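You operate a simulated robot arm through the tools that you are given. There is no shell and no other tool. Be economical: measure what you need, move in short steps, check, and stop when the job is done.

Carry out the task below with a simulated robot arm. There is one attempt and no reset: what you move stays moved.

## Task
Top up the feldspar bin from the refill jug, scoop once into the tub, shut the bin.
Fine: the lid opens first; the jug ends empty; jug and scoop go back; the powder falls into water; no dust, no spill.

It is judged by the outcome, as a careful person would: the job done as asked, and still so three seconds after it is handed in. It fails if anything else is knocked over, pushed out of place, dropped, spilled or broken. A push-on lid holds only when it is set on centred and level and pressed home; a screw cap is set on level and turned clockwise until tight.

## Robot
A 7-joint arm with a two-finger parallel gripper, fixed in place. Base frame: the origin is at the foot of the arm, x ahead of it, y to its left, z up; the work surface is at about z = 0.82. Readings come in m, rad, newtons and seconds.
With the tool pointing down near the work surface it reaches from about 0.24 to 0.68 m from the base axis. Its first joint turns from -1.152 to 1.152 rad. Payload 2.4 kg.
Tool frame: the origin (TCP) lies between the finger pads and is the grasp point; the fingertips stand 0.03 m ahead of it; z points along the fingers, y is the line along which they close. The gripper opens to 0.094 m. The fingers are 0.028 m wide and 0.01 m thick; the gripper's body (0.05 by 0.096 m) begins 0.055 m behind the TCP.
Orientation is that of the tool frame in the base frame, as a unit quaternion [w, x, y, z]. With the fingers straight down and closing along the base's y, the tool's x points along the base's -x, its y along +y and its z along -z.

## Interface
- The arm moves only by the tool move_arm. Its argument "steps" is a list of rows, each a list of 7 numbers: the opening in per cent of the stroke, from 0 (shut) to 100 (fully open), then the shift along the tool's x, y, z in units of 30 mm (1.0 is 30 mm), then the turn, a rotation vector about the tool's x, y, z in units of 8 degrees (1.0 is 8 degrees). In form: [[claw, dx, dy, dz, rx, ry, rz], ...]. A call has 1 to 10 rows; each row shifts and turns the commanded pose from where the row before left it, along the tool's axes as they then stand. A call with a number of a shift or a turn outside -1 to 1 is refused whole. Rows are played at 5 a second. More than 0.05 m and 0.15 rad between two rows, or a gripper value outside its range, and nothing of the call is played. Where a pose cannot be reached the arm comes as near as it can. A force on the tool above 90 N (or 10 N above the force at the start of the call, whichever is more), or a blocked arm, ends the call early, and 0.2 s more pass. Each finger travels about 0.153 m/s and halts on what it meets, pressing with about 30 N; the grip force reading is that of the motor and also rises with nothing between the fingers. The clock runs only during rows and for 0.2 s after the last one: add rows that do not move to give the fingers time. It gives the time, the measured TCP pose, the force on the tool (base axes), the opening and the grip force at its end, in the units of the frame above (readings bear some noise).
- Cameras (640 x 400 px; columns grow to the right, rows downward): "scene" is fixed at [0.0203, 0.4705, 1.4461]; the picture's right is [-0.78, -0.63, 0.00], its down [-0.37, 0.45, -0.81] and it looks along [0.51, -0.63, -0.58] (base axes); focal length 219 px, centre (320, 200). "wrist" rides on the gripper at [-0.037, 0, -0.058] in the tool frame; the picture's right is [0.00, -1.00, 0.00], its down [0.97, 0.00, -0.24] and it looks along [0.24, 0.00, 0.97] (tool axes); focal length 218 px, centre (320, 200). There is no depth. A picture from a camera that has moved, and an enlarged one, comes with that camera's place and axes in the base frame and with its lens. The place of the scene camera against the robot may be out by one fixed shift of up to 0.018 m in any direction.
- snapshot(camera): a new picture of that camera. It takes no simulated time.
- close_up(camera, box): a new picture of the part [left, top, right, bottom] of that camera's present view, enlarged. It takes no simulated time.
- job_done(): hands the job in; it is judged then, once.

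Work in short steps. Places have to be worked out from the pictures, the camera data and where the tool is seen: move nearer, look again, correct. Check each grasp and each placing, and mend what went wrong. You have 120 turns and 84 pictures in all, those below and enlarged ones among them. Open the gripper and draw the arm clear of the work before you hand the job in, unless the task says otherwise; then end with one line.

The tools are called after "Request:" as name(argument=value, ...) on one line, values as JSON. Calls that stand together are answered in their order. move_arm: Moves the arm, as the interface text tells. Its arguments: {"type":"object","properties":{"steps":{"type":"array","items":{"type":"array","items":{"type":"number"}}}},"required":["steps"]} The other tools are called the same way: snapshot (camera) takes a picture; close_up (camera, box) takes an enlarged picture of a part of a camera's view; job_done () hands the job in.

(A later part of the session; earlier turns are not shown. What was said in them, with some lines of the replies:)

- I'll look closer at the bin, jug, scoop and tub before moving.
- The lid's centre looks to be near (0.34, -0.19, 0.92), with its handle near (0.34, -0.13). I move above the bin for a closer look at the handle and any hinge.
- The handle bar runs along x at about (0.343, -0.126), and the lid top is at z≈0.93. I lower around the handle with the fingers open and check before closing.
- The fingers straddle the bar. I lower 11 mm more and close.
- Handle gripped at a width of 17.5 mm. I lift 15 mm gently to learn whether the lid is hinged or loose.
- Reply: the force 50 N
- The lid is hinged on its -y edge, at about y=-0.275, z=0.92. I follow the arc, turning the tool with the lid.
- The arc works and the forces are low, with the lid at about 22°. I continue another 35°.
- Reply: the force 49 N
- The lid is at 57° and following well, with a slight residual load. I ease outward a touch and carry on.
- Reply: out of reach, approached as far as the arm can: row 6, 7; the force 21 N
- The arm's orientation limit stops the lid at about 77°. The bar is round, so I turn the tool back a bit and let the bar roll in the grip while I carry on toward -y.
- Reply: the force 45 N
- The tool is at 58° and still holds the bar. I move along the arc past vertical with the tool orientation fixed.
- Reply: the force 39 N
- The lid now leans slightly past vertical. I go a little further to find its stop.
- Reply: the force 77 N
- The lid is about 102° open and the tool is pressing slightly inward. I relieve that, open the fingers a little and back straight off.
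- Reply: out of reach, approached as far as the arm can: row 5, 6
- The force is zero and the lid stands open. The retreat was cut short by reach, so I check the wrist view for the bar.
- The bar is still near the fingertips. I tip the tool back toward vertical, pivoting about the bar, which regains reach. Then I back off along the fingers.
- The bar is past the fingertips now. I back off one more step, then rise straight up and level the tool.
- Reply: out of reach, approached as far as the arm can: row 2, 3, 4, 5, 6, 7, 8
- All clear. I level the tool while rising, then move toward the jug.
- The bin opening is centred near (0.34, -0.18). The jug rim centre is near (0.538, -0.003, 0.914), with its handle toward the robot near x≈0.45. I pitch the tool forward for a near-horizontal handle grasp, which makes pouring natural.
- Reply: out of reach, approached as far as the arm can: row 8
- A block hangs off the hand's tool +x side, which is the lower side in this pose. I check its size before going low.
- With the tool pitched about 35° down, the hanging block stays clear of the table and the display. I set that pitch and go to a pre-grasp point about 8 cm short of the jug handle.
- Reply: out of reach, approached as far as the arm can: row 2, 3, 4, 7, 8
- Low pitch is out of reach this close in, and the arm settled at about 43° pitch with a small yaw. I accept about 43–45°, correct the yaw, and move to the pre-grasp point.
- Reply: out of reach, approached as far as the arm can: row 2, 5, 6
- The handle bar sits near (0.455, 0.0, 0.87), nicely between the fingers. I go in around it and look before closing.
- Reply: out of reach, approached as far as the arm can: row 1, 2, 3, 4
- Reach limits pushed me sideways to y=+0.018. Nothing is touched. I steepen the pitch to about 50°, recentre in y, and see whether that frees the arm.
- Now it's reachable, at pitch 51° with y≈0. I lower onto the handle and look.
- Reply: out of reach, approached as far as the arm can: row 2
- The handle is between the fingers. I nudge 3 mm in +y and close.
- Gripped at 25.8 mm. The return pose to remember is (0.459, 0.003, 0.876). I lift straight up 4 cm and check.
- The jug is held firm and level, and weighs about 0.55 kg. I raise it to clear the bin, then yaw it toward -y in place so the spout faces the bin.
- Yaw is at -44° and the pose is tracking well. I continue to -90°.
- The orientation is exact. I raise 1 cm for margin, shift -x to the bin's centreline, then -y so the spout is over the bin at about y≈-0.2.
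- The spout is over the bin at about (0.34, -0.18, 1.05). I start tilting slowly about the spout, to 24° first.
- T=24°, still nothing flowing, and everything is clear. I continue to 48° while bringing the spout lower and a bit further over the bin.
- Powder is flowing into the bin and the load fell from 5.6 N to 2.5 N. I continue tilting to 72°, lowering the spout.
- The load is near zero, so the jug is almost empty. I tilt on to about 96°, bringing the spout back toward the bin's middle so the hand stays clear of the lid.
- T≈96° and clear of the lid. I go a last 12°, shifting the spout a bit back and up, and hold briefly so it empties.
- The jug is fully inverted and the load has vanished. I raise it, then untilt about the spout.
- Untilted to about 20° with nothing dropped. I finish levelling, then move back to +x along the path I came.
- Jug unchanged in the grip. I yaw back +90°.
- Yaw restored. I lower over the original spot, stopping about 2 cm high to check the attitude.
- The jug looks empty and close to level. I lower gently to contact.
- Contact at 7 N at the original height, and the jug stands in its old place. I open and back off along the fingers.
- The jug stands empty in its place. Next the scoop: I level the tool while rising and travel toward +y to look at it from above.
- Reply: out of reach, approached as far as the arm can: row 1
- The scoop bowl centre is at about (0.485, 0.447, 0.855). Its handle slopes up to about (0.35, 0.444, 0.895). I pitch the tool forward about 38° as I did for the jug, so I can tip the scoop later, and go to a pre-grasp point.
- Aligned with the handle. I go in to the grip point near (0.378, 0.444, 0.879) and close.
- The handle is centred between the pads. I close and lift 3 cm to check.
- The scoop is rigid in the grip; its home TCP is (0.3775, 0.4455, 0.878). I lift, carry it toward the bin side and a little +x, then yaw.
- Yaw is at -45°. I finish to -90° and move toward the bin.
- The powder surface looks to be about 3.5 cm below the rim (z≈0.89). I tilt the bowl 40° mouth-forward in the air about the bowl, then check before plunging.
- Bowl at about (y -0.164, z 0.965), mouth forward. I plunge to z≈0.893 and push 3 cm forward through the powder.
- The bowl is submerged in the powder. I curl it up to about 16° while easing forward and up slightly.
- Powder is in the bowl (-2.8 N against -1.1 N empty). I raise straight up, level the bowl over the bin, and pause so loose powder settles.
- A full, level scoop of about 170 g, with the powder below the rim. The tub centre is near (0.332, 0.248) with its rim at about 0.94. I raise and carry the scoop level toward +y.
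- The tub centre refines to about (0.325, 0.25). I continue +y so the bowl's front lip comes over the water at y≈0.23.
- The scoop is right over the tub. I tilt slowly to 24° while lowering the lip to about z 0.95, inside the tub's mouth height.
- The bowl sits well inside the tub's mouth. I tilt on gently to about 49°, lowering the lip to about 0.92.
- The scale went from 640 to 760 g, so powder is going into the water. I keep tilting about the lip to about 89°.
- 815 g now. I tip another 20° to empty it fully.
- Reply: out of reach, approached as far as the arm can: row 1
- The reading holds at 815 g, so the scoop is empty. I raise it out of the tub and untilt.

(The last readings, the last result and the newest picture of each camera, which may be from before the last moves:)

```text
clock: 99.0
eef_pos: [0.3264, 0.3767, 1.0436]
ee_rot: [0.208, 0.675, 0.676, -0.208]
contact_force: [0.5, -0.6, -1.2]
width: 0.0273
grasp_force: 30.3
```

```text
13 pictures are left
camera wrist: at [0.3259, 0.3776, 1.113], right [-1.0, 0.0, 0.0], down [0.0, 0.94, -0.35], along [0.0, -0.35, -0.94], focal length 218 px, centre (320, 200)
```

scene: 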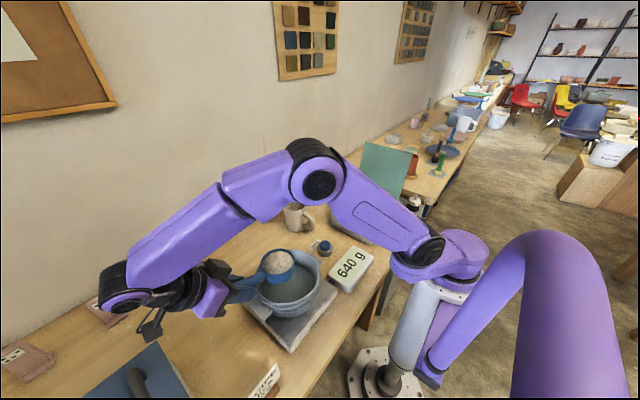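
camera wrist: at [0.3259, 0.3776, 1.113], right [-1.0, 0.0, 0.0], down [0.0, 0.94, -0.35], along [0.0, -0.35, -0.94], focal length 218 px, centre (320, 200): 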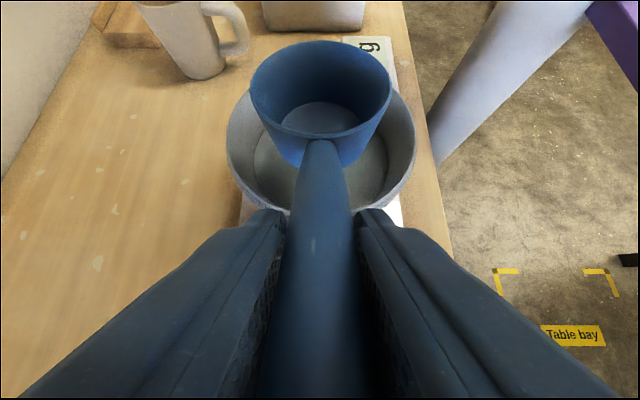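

The scoop is empty and intact in the grip. I trim the pitch, rise a bit, and yaw back +90°.

Request:
move_arm(steps=[[0, -0.5, 0, -0.7, 0, -0.48, 0], [0, -0.3, 0, -0.39, -0.308, 0, -0.394], [0, 0, 0, 0, -0.616, 0, -0.788], [0, 0, 0, 0, -0.616, 0, -0.788], [0, 0, 0, 0, -0.616, 0, -0.788], [0, 0, 0, 0, -0.616, 0, -0.788], [0, 0, 0, 0, -0.616, 0, -0.788], [0, 0, 0, 0, -0.616, 0, -0.788], [0, 0, 0, 0, -0.616, 0, -0.788], [0, 0, 0, 0, -0.616, 0, -0.788]])

Request:
move_arm(steps=[[0, 0, 0, 0, -0.616, 0, -0.788], [0, 0, 0, 0, -0.616, 0, -0.788], [0, 0, 0, 0, -0.46, 0, -0.59], [0, 0, 0, 0, 0, 0, 0]])

```text
clock: 101.2
eef_pos: [0.3272, 0.3753, 1.0859]
ee_rot: [0.321, 0.177, 0.929, -0.06]
contact_force: [0.1, 0.2, -0.5]
width: 0.0272
grasp_force: 30.2
```

```text
clock: 102.2
eef_pos: [0.3271, 0.3748, 1.0846]
ee_rot: [0.327, -0.002, 0.945, 0.001]
contact_force: [0.3, -0.4, -1.7]
width: 0.0272
grasp_force: 29.4
```

Orientation matches the pickup pose. I move over the scoop's home spot and descend to about 1.5 cm above.

Request:
move_arm(steps=[[0, -0.44, 0.785, 0.345, 0, 0, 0], [0, -0.44, 0.785, 0.345, 0, 0, 0], [0, -0.44, 0.785, 0.345, 0, 0, 0], [0, 0.555, 0, 0.71, 0, 0, 0], [0, 0.555, 0, 0.71, 0, 0, 0], [0, 0.555, 0, 0.71, 0, 0, 0], [0, 0.555, 0, 0.71, 0, 0, 0], [0, 0.555, 0, 0.71, 0, 0, 0], [0, 0.555, 0, 0.71, 0, 0, 0], [0, 0.4, 0, 0.5, 0, 0, 0]])

Request:
snapshot(camera="wrist")

```text
clock: 104.4
eef_pos: [0.377, 0.4466, 0.9033]
ee_rot: [0.326, -0.002, 0.945, 0.0]
contact_force: [0.3, -0.3, -0.2]
width: 0.027
grasp_force: 29.7
```

```text
12 pictures are left
camera wrist: at [0.372, 0.4455, 0.9723], right [0.0, -1.0, 0.0], down [-0.91, 0.0, -0.41], along [0.41, 0.0, -0.91], focal length 218 px, centre (320, 200)
```

wrist: 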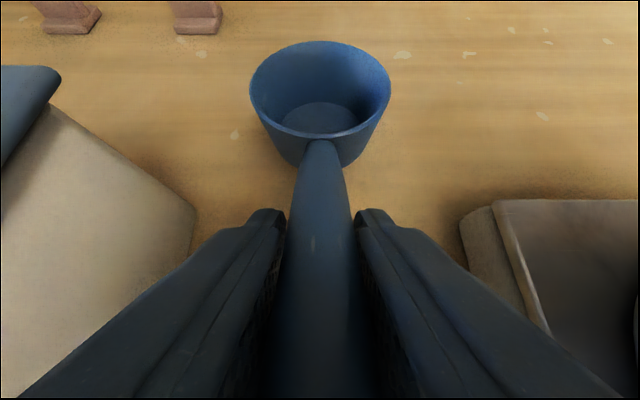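

Same attitude as at pickup. I lower gently to contact.

Request:
move_arm(steps=[[0, 0.15, -0.03, 0.19, 0, 0, 0], [0, 0.15, 0, 0.19, 0, 0, 0], [0, 0.12, 0, 0.16, 0, 0, 0], [0, 0.04, 0, 0.05, 0, 0, 0], [0, 0.04, 0, 0.05, 0, 0, 0], [0, 0, 0, 0, 0, 0, 0]])

```text
clock: 105.8
eef_pos: [0.3762, 0.4461, 0.8806]
ee_rot: [0.327, -0.001, 0.945, 0.001]
contact_force: [-2.7, 0.4, 5.8]
width: 0.0273
grasp_force: 30.3
```

Contact at 5.8 N. I release and back straight off along the fingers.

Request:
move_arm(steps=[[30, 0, 0, 0, 0, 0, 0], [60, 0, 0, 0, 0, 0, 0], [60, 0, 0, 0, 0, 0, 0], [60, 0, 0, -0.5, 0, 0, 0], [60, 0, 0, -1, 0, 0, 0], [60, 0, 0, -1, 0, 0, 0], [60, 0, 0, -1, 0, 0, 0], [60, -0.4, 0, -0.9, 0, 0, 0], [60, 0, 0, 0, 0, 0, 0]])

Request:
snapshot(camera="wrist")

```text
clock: 107.8
eef_pos: [0.3068, 0.4441, 0.9919]
ee_rot: [0.327, -0.001, 0.945, 0.0]
contact_force: [-0.2, -0.6, 0.5]
width: 0.0566
grasp_force: 0.0
```

```text
11 pictures are left
camera wrist: at [0.2996, 0.4428, 1.0604], right [0.0, -1.0, 0.0], down [-0.91, 0.0, -0.41], along [0.41, 0.0, -0.91], focal length 218 px, centre (320, 200)
```

wrist: 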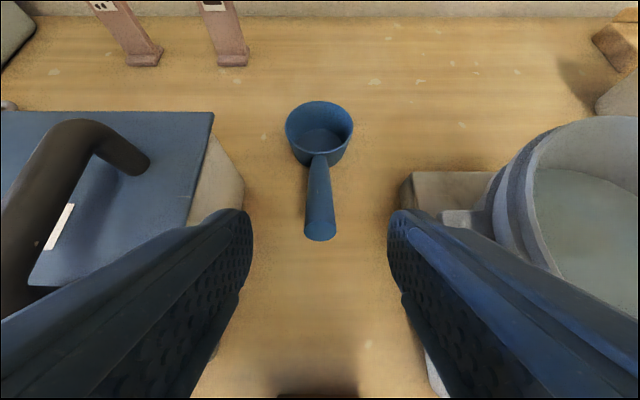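

The scoop is back in its spot. Now I return to close the lid: level the tool, rise, and travel to the bin's -y side.

Request:
move_arm(steps=[[60, -0.7, 0, -0.9, 0, 0.95, 0], [60, -0.6, -0.3, -0.9, 0, 0.95, 0], [60, -0.3, -0.6, -0.9, 0, 0.95, 0], [60, 0, -0.9, -0.9, 0, 0.95, 0], [60, 0, -0.9, -0.9, 0, 0.95, 0], [60, 0, -1, -0.9, 0, 0, 0], [60, 0, -1, -0.9, 0, 0, 0], [60, 0, -1, -0.9, 0, 0, 0], [60, 0, -1, -0.5, 0, 0, 0], [60, 0, -1, 0, 0, 0, 0]])

Request:
move_arm(steps=[[60, 0, -1, 0, 0, 0, 0], [60, 0, -1, 0, 0, 0, 0], [60, 0, -1, 0, 0, 0, 0], [60, 0, -1, 0, 0, 0, 0], [60, 0, -1, 0, 0, 0, 0], [60, 0, -1, 0, 0, 0, 0], [60, 0, -1, 0, 0, 0, 0], [60, 0, -1, 0, 0, 0, 0], [60, 0, -1, 0, 0, 0, 0], [60, 0, -1, 0, 0, 0, 0]])

```text
clock: 110.0
eef_pos: [0.2934, 0.2161, 1.2346]
ee_rot: [0.001, -0.002, 1.0, 0.0]
contact_force: [0.3, -0.6, 0.4]
width: 0.0563
grasp_force: 0.1
```

```text
clock: 112.2
eef_pos: [0.2951, -0.0866, 1.2339]
ee_rot: [0.001, -0.003, 1.0, -0.001]
contact_force: [0.3, -0.5, -0.4]
width: 0.0562
grasp_force: 0.1
```

I go over the lid's top edge to its outer side and tilt the tool about 41°, as when I left the handle.

Request:
move_arm(steps=[[34, -0.28, -1, 0, 0, 0, 0], [34, -0.28, -1, 0, 0, 0, 0], [34, -0.28, -1, 0, 0, 0, 0], [34, -0.28, -1, 0, 0, 0, 0], [34, -0.28, -0.9, 0.2, -0.85, 0, 0], [34, 0, -0.94, 0.2, -0.85, 0, 0], [34, 0, -0.9, 0.1, -0.85, 0, 0], [34, 0, -0.9, 0, -0.85, 0, 0], [34, 0, -0.9, -0.1, -0.85, 0, 0], [34, 0, -0.8, -0.2, -0.85, 0, 0]])

Request:
snapshot(camera="wrist")

```text
clock: 114.4
eef_pos: [0.3376, -0.3592, 1.1834]
ee_rot: [0.0, -0.003, 0.937, 0.349]
contact_force: [0.5, 1.5, 0.6]
width: 0.0321
grasp_force: 0.1
```

```text
10 pictures are left
camera wrist: at [0.3752, -0.3973, 1.2265], right [0.01, -0.76, -0.66], down [-0.97, -0.16, 0.18], along [-0.24, 0.63, -0.73], focal length 218 px, centre (320, 200)
```

wrist: 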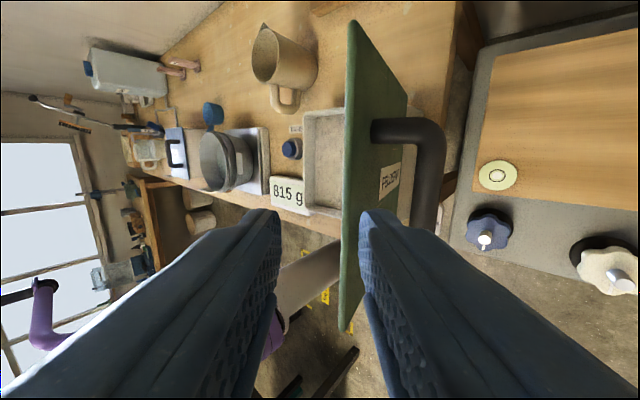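

The bar is to the tool's right, with the fingers still above the lid edge. I shift sideways past it before going forward.

Request:
move_arm(steps=[[34, 0, -0.9, 0, 0, 0, 0], [34, 0, -0.8, 0.1, 0, 0, 0], [34, 0, -0.7, 0.2, 0, 0, 0], [34, 0, 0, 0, 0, 0, 0]])

Request:
snapshot(camera="wrist")

```text
clock: 115.4
eef_pos: [0.3378, -0.4095, 1.1281]
ee_rot: [0.0, -0.003, 0.938, 0.348]
contact_force: [-0.1, -0.5, -0.2]
width: 0.0319
grasp_force: 0.1
```

```text
9 pictures are left
camera wrist: at [0.3758, -0.4473, 1.1724], right [0.0, -0.76, -0.65], down [-0.97, -0.16, 0.18], along [-0.24, 0.63, -0.73], focal length 218 px, centre (320, 200)
```

wrist: 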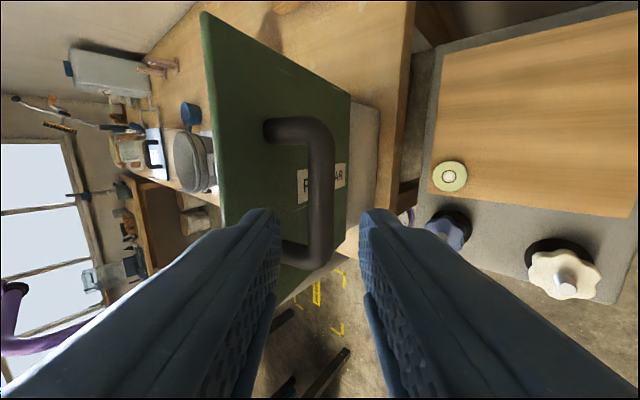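

The bar is centred and the lid hasn't moved. I go straight in about 7 cm along the fingers and close on it.

Request:
move_arm(steps=[[34, 0, 0.02, 0.6, 0, 0, 0], [34, 0, 0.02, 0.6, 0, 0, 0], [34, 0, 0.02, 0.6, 0, 0, 0], [34, 0, 0.02, 0.5, 0, 0, 0], [34, 0, 0, 0, 0, 0, 0]])

Request:
snapshot(camera="wrist")

```text
clock: 116.6
eef_pos: [0.3371, -0.3618, 1.0772]
ee_rot: [0.001, -0.002, 0.937, 0.349]
contact_force: [-0.1, 0.2, 0.2]
width: 0.0318
grasp_force: 0.0
```

```text
8 pictures are left
camera wrist: at [0.3751, -0.3997, 1.1219], right [0.0, -0.76, -0.65], down [-0.97, -0.16, 0.18], along [-0.24, 0.63, -0.74], focal length 218 px, centre (320, 200)
```

wrist: 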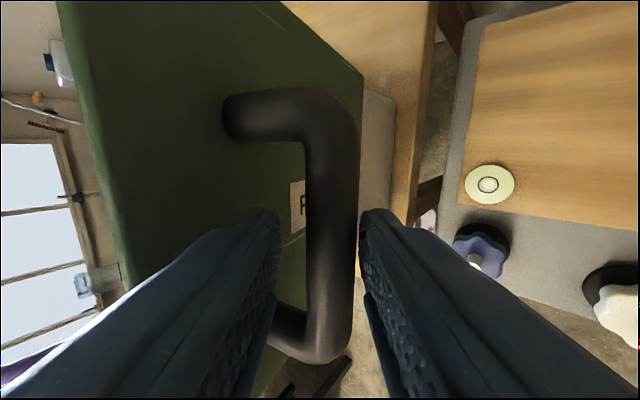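

The bar is between the fingers, close to the outer one. I centre by 4 mm and close.

Request:
move_arm(steps=[[34, 0, -0.13, 0.1, 0, 0, 0], [0, 0, 0, 0, 0, 0, 0], [0, 0, 0, 0, 0, 0, 0], [0, 0, 0, 0, 0, 0, 0]])

```text
clock: 117.6
eef_pos: [0.3377, -0.3646, 1.0728]
ee_rot: [0.0, -0.003, 0.938, 0.347]
contact_force: [-1.1, 0.8, -0.2]
width: 0.017
grasp_force: 45.4
```

Handle gripped at 17 mm. I refit the hinge at (y -0.275, z 0.927) with a bar radius of 0.155, so the lid is at about 106°. I bring it back along the arc, letting the bar roll in the grip.

Request:
move_arm(steps=[[0, 0, 0.527, 0.123, 0, 0, 0], [0, 0, 0.511, 0.177, 0, 0, 0], [0, 0, 0.49, 0.229, 0, 0, 0], [0, 0, 0.463, 0.28, 0, 0, 0], [0, 0, 0, 0, 0, 0, 0]])

```text
clock: 118.8
eef_pos: [0.3384, -0.3006, 1.093]
ee_rot: [0.0, -0.003, 0.937, 0.349]
contact_force: [0.4, -1.6, 1.0]
width: 0.0169
grasp_force: 44.7
```

Forces are near zero and the lid is at about 82°. I continue down to about 40°.

Request:
move_arm(steps=[[0, 0, 0.432, 0.326, 0, 0, 0], [0, 0, 0.395, 0.37, 0, 0, 0], [0, 0, 0.354, 0.409, 0, 0, 0], [0, 0, 0.309, 0.444, 0, 0, 0], [0, 0, 0.261, 0.473, 0, 0, 0], [0, 0, 0.21, 0.498, 0, 0, 0], [0, 0, 0.157, 0.518, 0, 0, 0], [0, 0, 0, 0, 0, 0, 0]])

Request:
close_up(camera="scene", box=[300, 110, 440, 250])

```text
clock: 120.6
eef_pos: [0.3383, -0.1941, 1.065]
ee_rot: [0.002, -0.001, 0.938, 0.348]
contact_force: [14.3, -6.8, -6.7]
width: 0.0169
grasp_force: 45.0
```

```text
2.86 times, centred on (370, 180) of scene
camera zoom: at [0.0208, 0.4702, 1.4462], right [-0.78, -0.63, 0.0], down [-0.37, 0.45, -0.81], along [0.51, -0.63, -0.58], focal length 625 px, centre (177, 257)
```

zoom: 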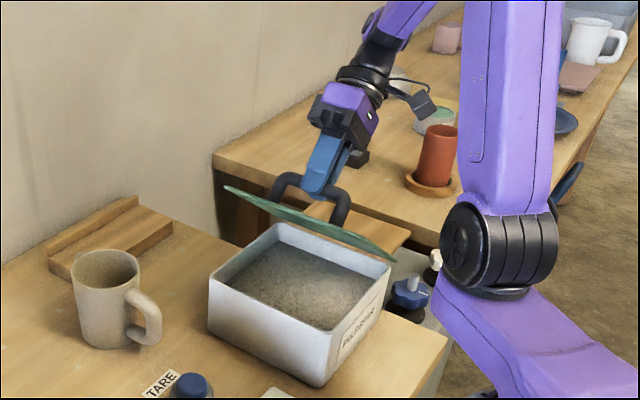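

Lid at about 40°, aligned with the tool. I now turn the tool with the lid for another 35°.

Request:
move_arm(steps=[[0, 0, 0.13, 0.445, 0.625, 0, 0], [0, 0, 0.13, 0.445, 0.625, 0, 0], [0, 0, 0.13, 0.445, 0.625, 0, 0], [0, 0, 0.13, 0.445, 0.625, 0, 0], [0, 0, 0.13, 0.445, 0.625, 0, 0], [0, 0, 0.13, 0.445, 0.625, 0, 0], [0, 0, 0.13, 0.445, 0.625, 0, 0], [0, 0, 0, 0, 0, 0, 0]])

```text
clock: 122.4
eef_pos: [0.339, -0.131, 0.9953]
ee_rot: [0.001, -0.002, 0.999, 0.051]
contact_force: [6.0, -12.5, -3.8]
width: 0.0169
grasp_force: 44.7
```

About 6° remains. I close the rest slowly and press lightly.

Request:
move_arm(steps=[[0, 0, 0.07, 0.2, 0.3, 0, 0], [0, 0, 0.06, 0.2, 0.3, 0, 0], [0, 0, 0.03, 0.1, 0.12, 0, 0], [0, 0, 0, 0.06, 0, 0, 0], [0, 0, 0, 0, 0, 0, 0]])

Request:
close_up(camera="scene", box=[310, 130, 430, 250])

```text
clock: 123.6
eef_pos: [0.3377, -0.1238, 0.9797]
ee_rot: [0.002, -0.001, 1.0, 0.0]
contact_force: [1.9, -7.1, 38.5]
width: 0.017
grasp_force: 44.4
```

```text
3.33 times, centred on (370, 190) of scene
camera zoom: at [0.0199, 0.4704, 1.4461], right [-0.78, -0.63, 0.0], down [-0.37, 0.45, -0.81], along [0.51, -0.63, -0.58], focal length 729 px, centre (153, 233)
```

zoom: 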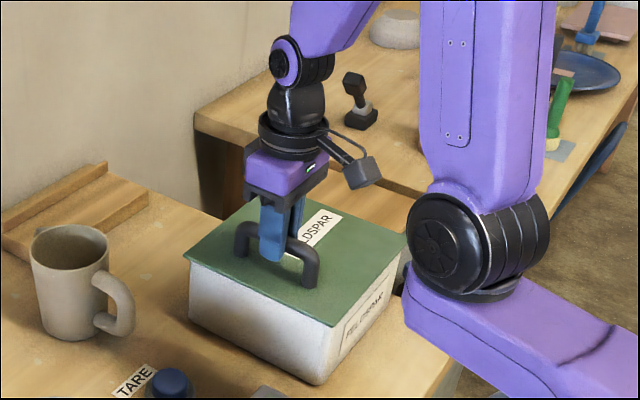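

The lid is shut and seated, pressed with about 38 N. I relax the press, open, and rise straight up.

Request:
move_arm(steps=[[0, 0, 0, -0.05, 0, 0, 0], [40, 0, 0, 0, 0, 0, 0], [60, 0, 0, 0, 0, 0, 0], [60, 0, 0, -0.5, 0, 0, 0], [60, 0, 0, -1, 0, 0, 0], [60, 0, 0, -1, 0, 0, 0], [60, 0, 0, -1, 0, 0, 0], [100, 0, 0, -1, 0, 0, 0], [100, 0, 0.4, -1, 0, 0, 0], [100, 0, 0.8, -1, 0, 0, 0]])

Request:
move_arm(steps=[[100, 0, 0.9, -0.9, 0, 0, 0], [100, 0, 0.9, -0.9, 0, 0, 0], [100, 0, 0.9, -0.9, 0, 0, 0], [100, 0, 0.9, -0.9, 0, 0, 0], [100, 0, 0.9, -0.5, 0, 0, 0], [100, 0, 0, 0, 0, 0, 0]])

Request:
snapshot(camera="scene")

Request:
snapshot(camera="wrist")

```text
clock: 125.8
eef_pos: [0.3373, -0.0893, 1.1768]
ee_rot: [0.001, -0.002, 1.0, 0.001]
contact_force: [0.1, -0.3, -0.8]
width: 0.094
grasp_force: 0.0
```

```text
clock: 127.2
eef_pos: [0.3356, 0.0479, 1.2984]
ee_rot: [0.001, -0.001, 1.0, 0.001]
contact_force: [-1.0, 0.2, 0.3]
width: 0.0938
grasp_force: 0.0
```

```text
5 pictures are left
```

scene: 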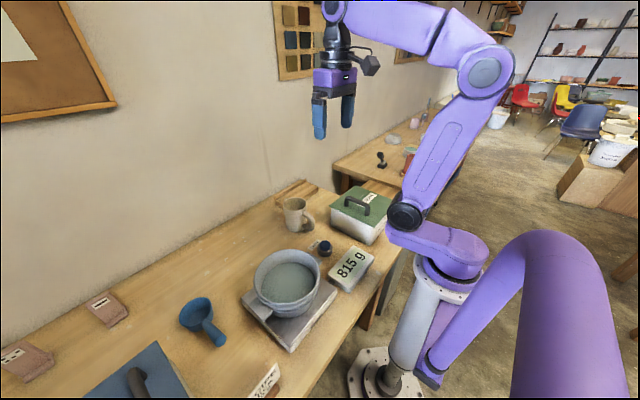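

```text
4 pictures are left
camera wrist: at [0.3735, 0.0464, 1.3562], right [0.0, -1.0, 0.0], down [-0.97, 0.0, 0.24], along [-0.24, 0.0, -0.97], focal length 218 px, centre (320, 200)
```

wrist: 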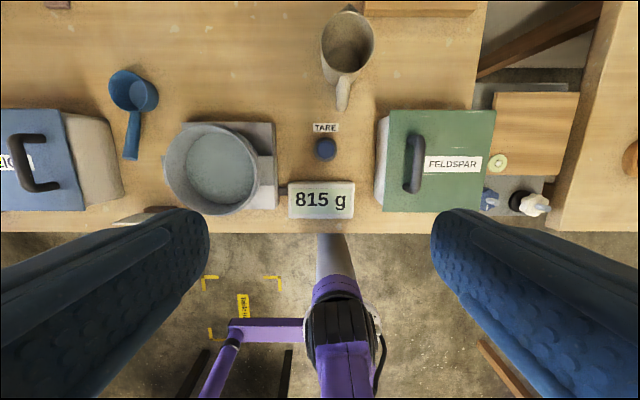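

The bin is shut, and the jug (empty) and scoop stand in their places. The tub reads 815 g, no spill shows, and the arm is clear, so I hand the job in.

Request:
job_done()

```text
The job is handed in.
```

The job is done and handed in: the feldspar bin is topped up and shut, one scoop (about 175 g by the scale) went into the water in the tub, the empty jug and the scoop are back in their places, and I saw no spill or dust.
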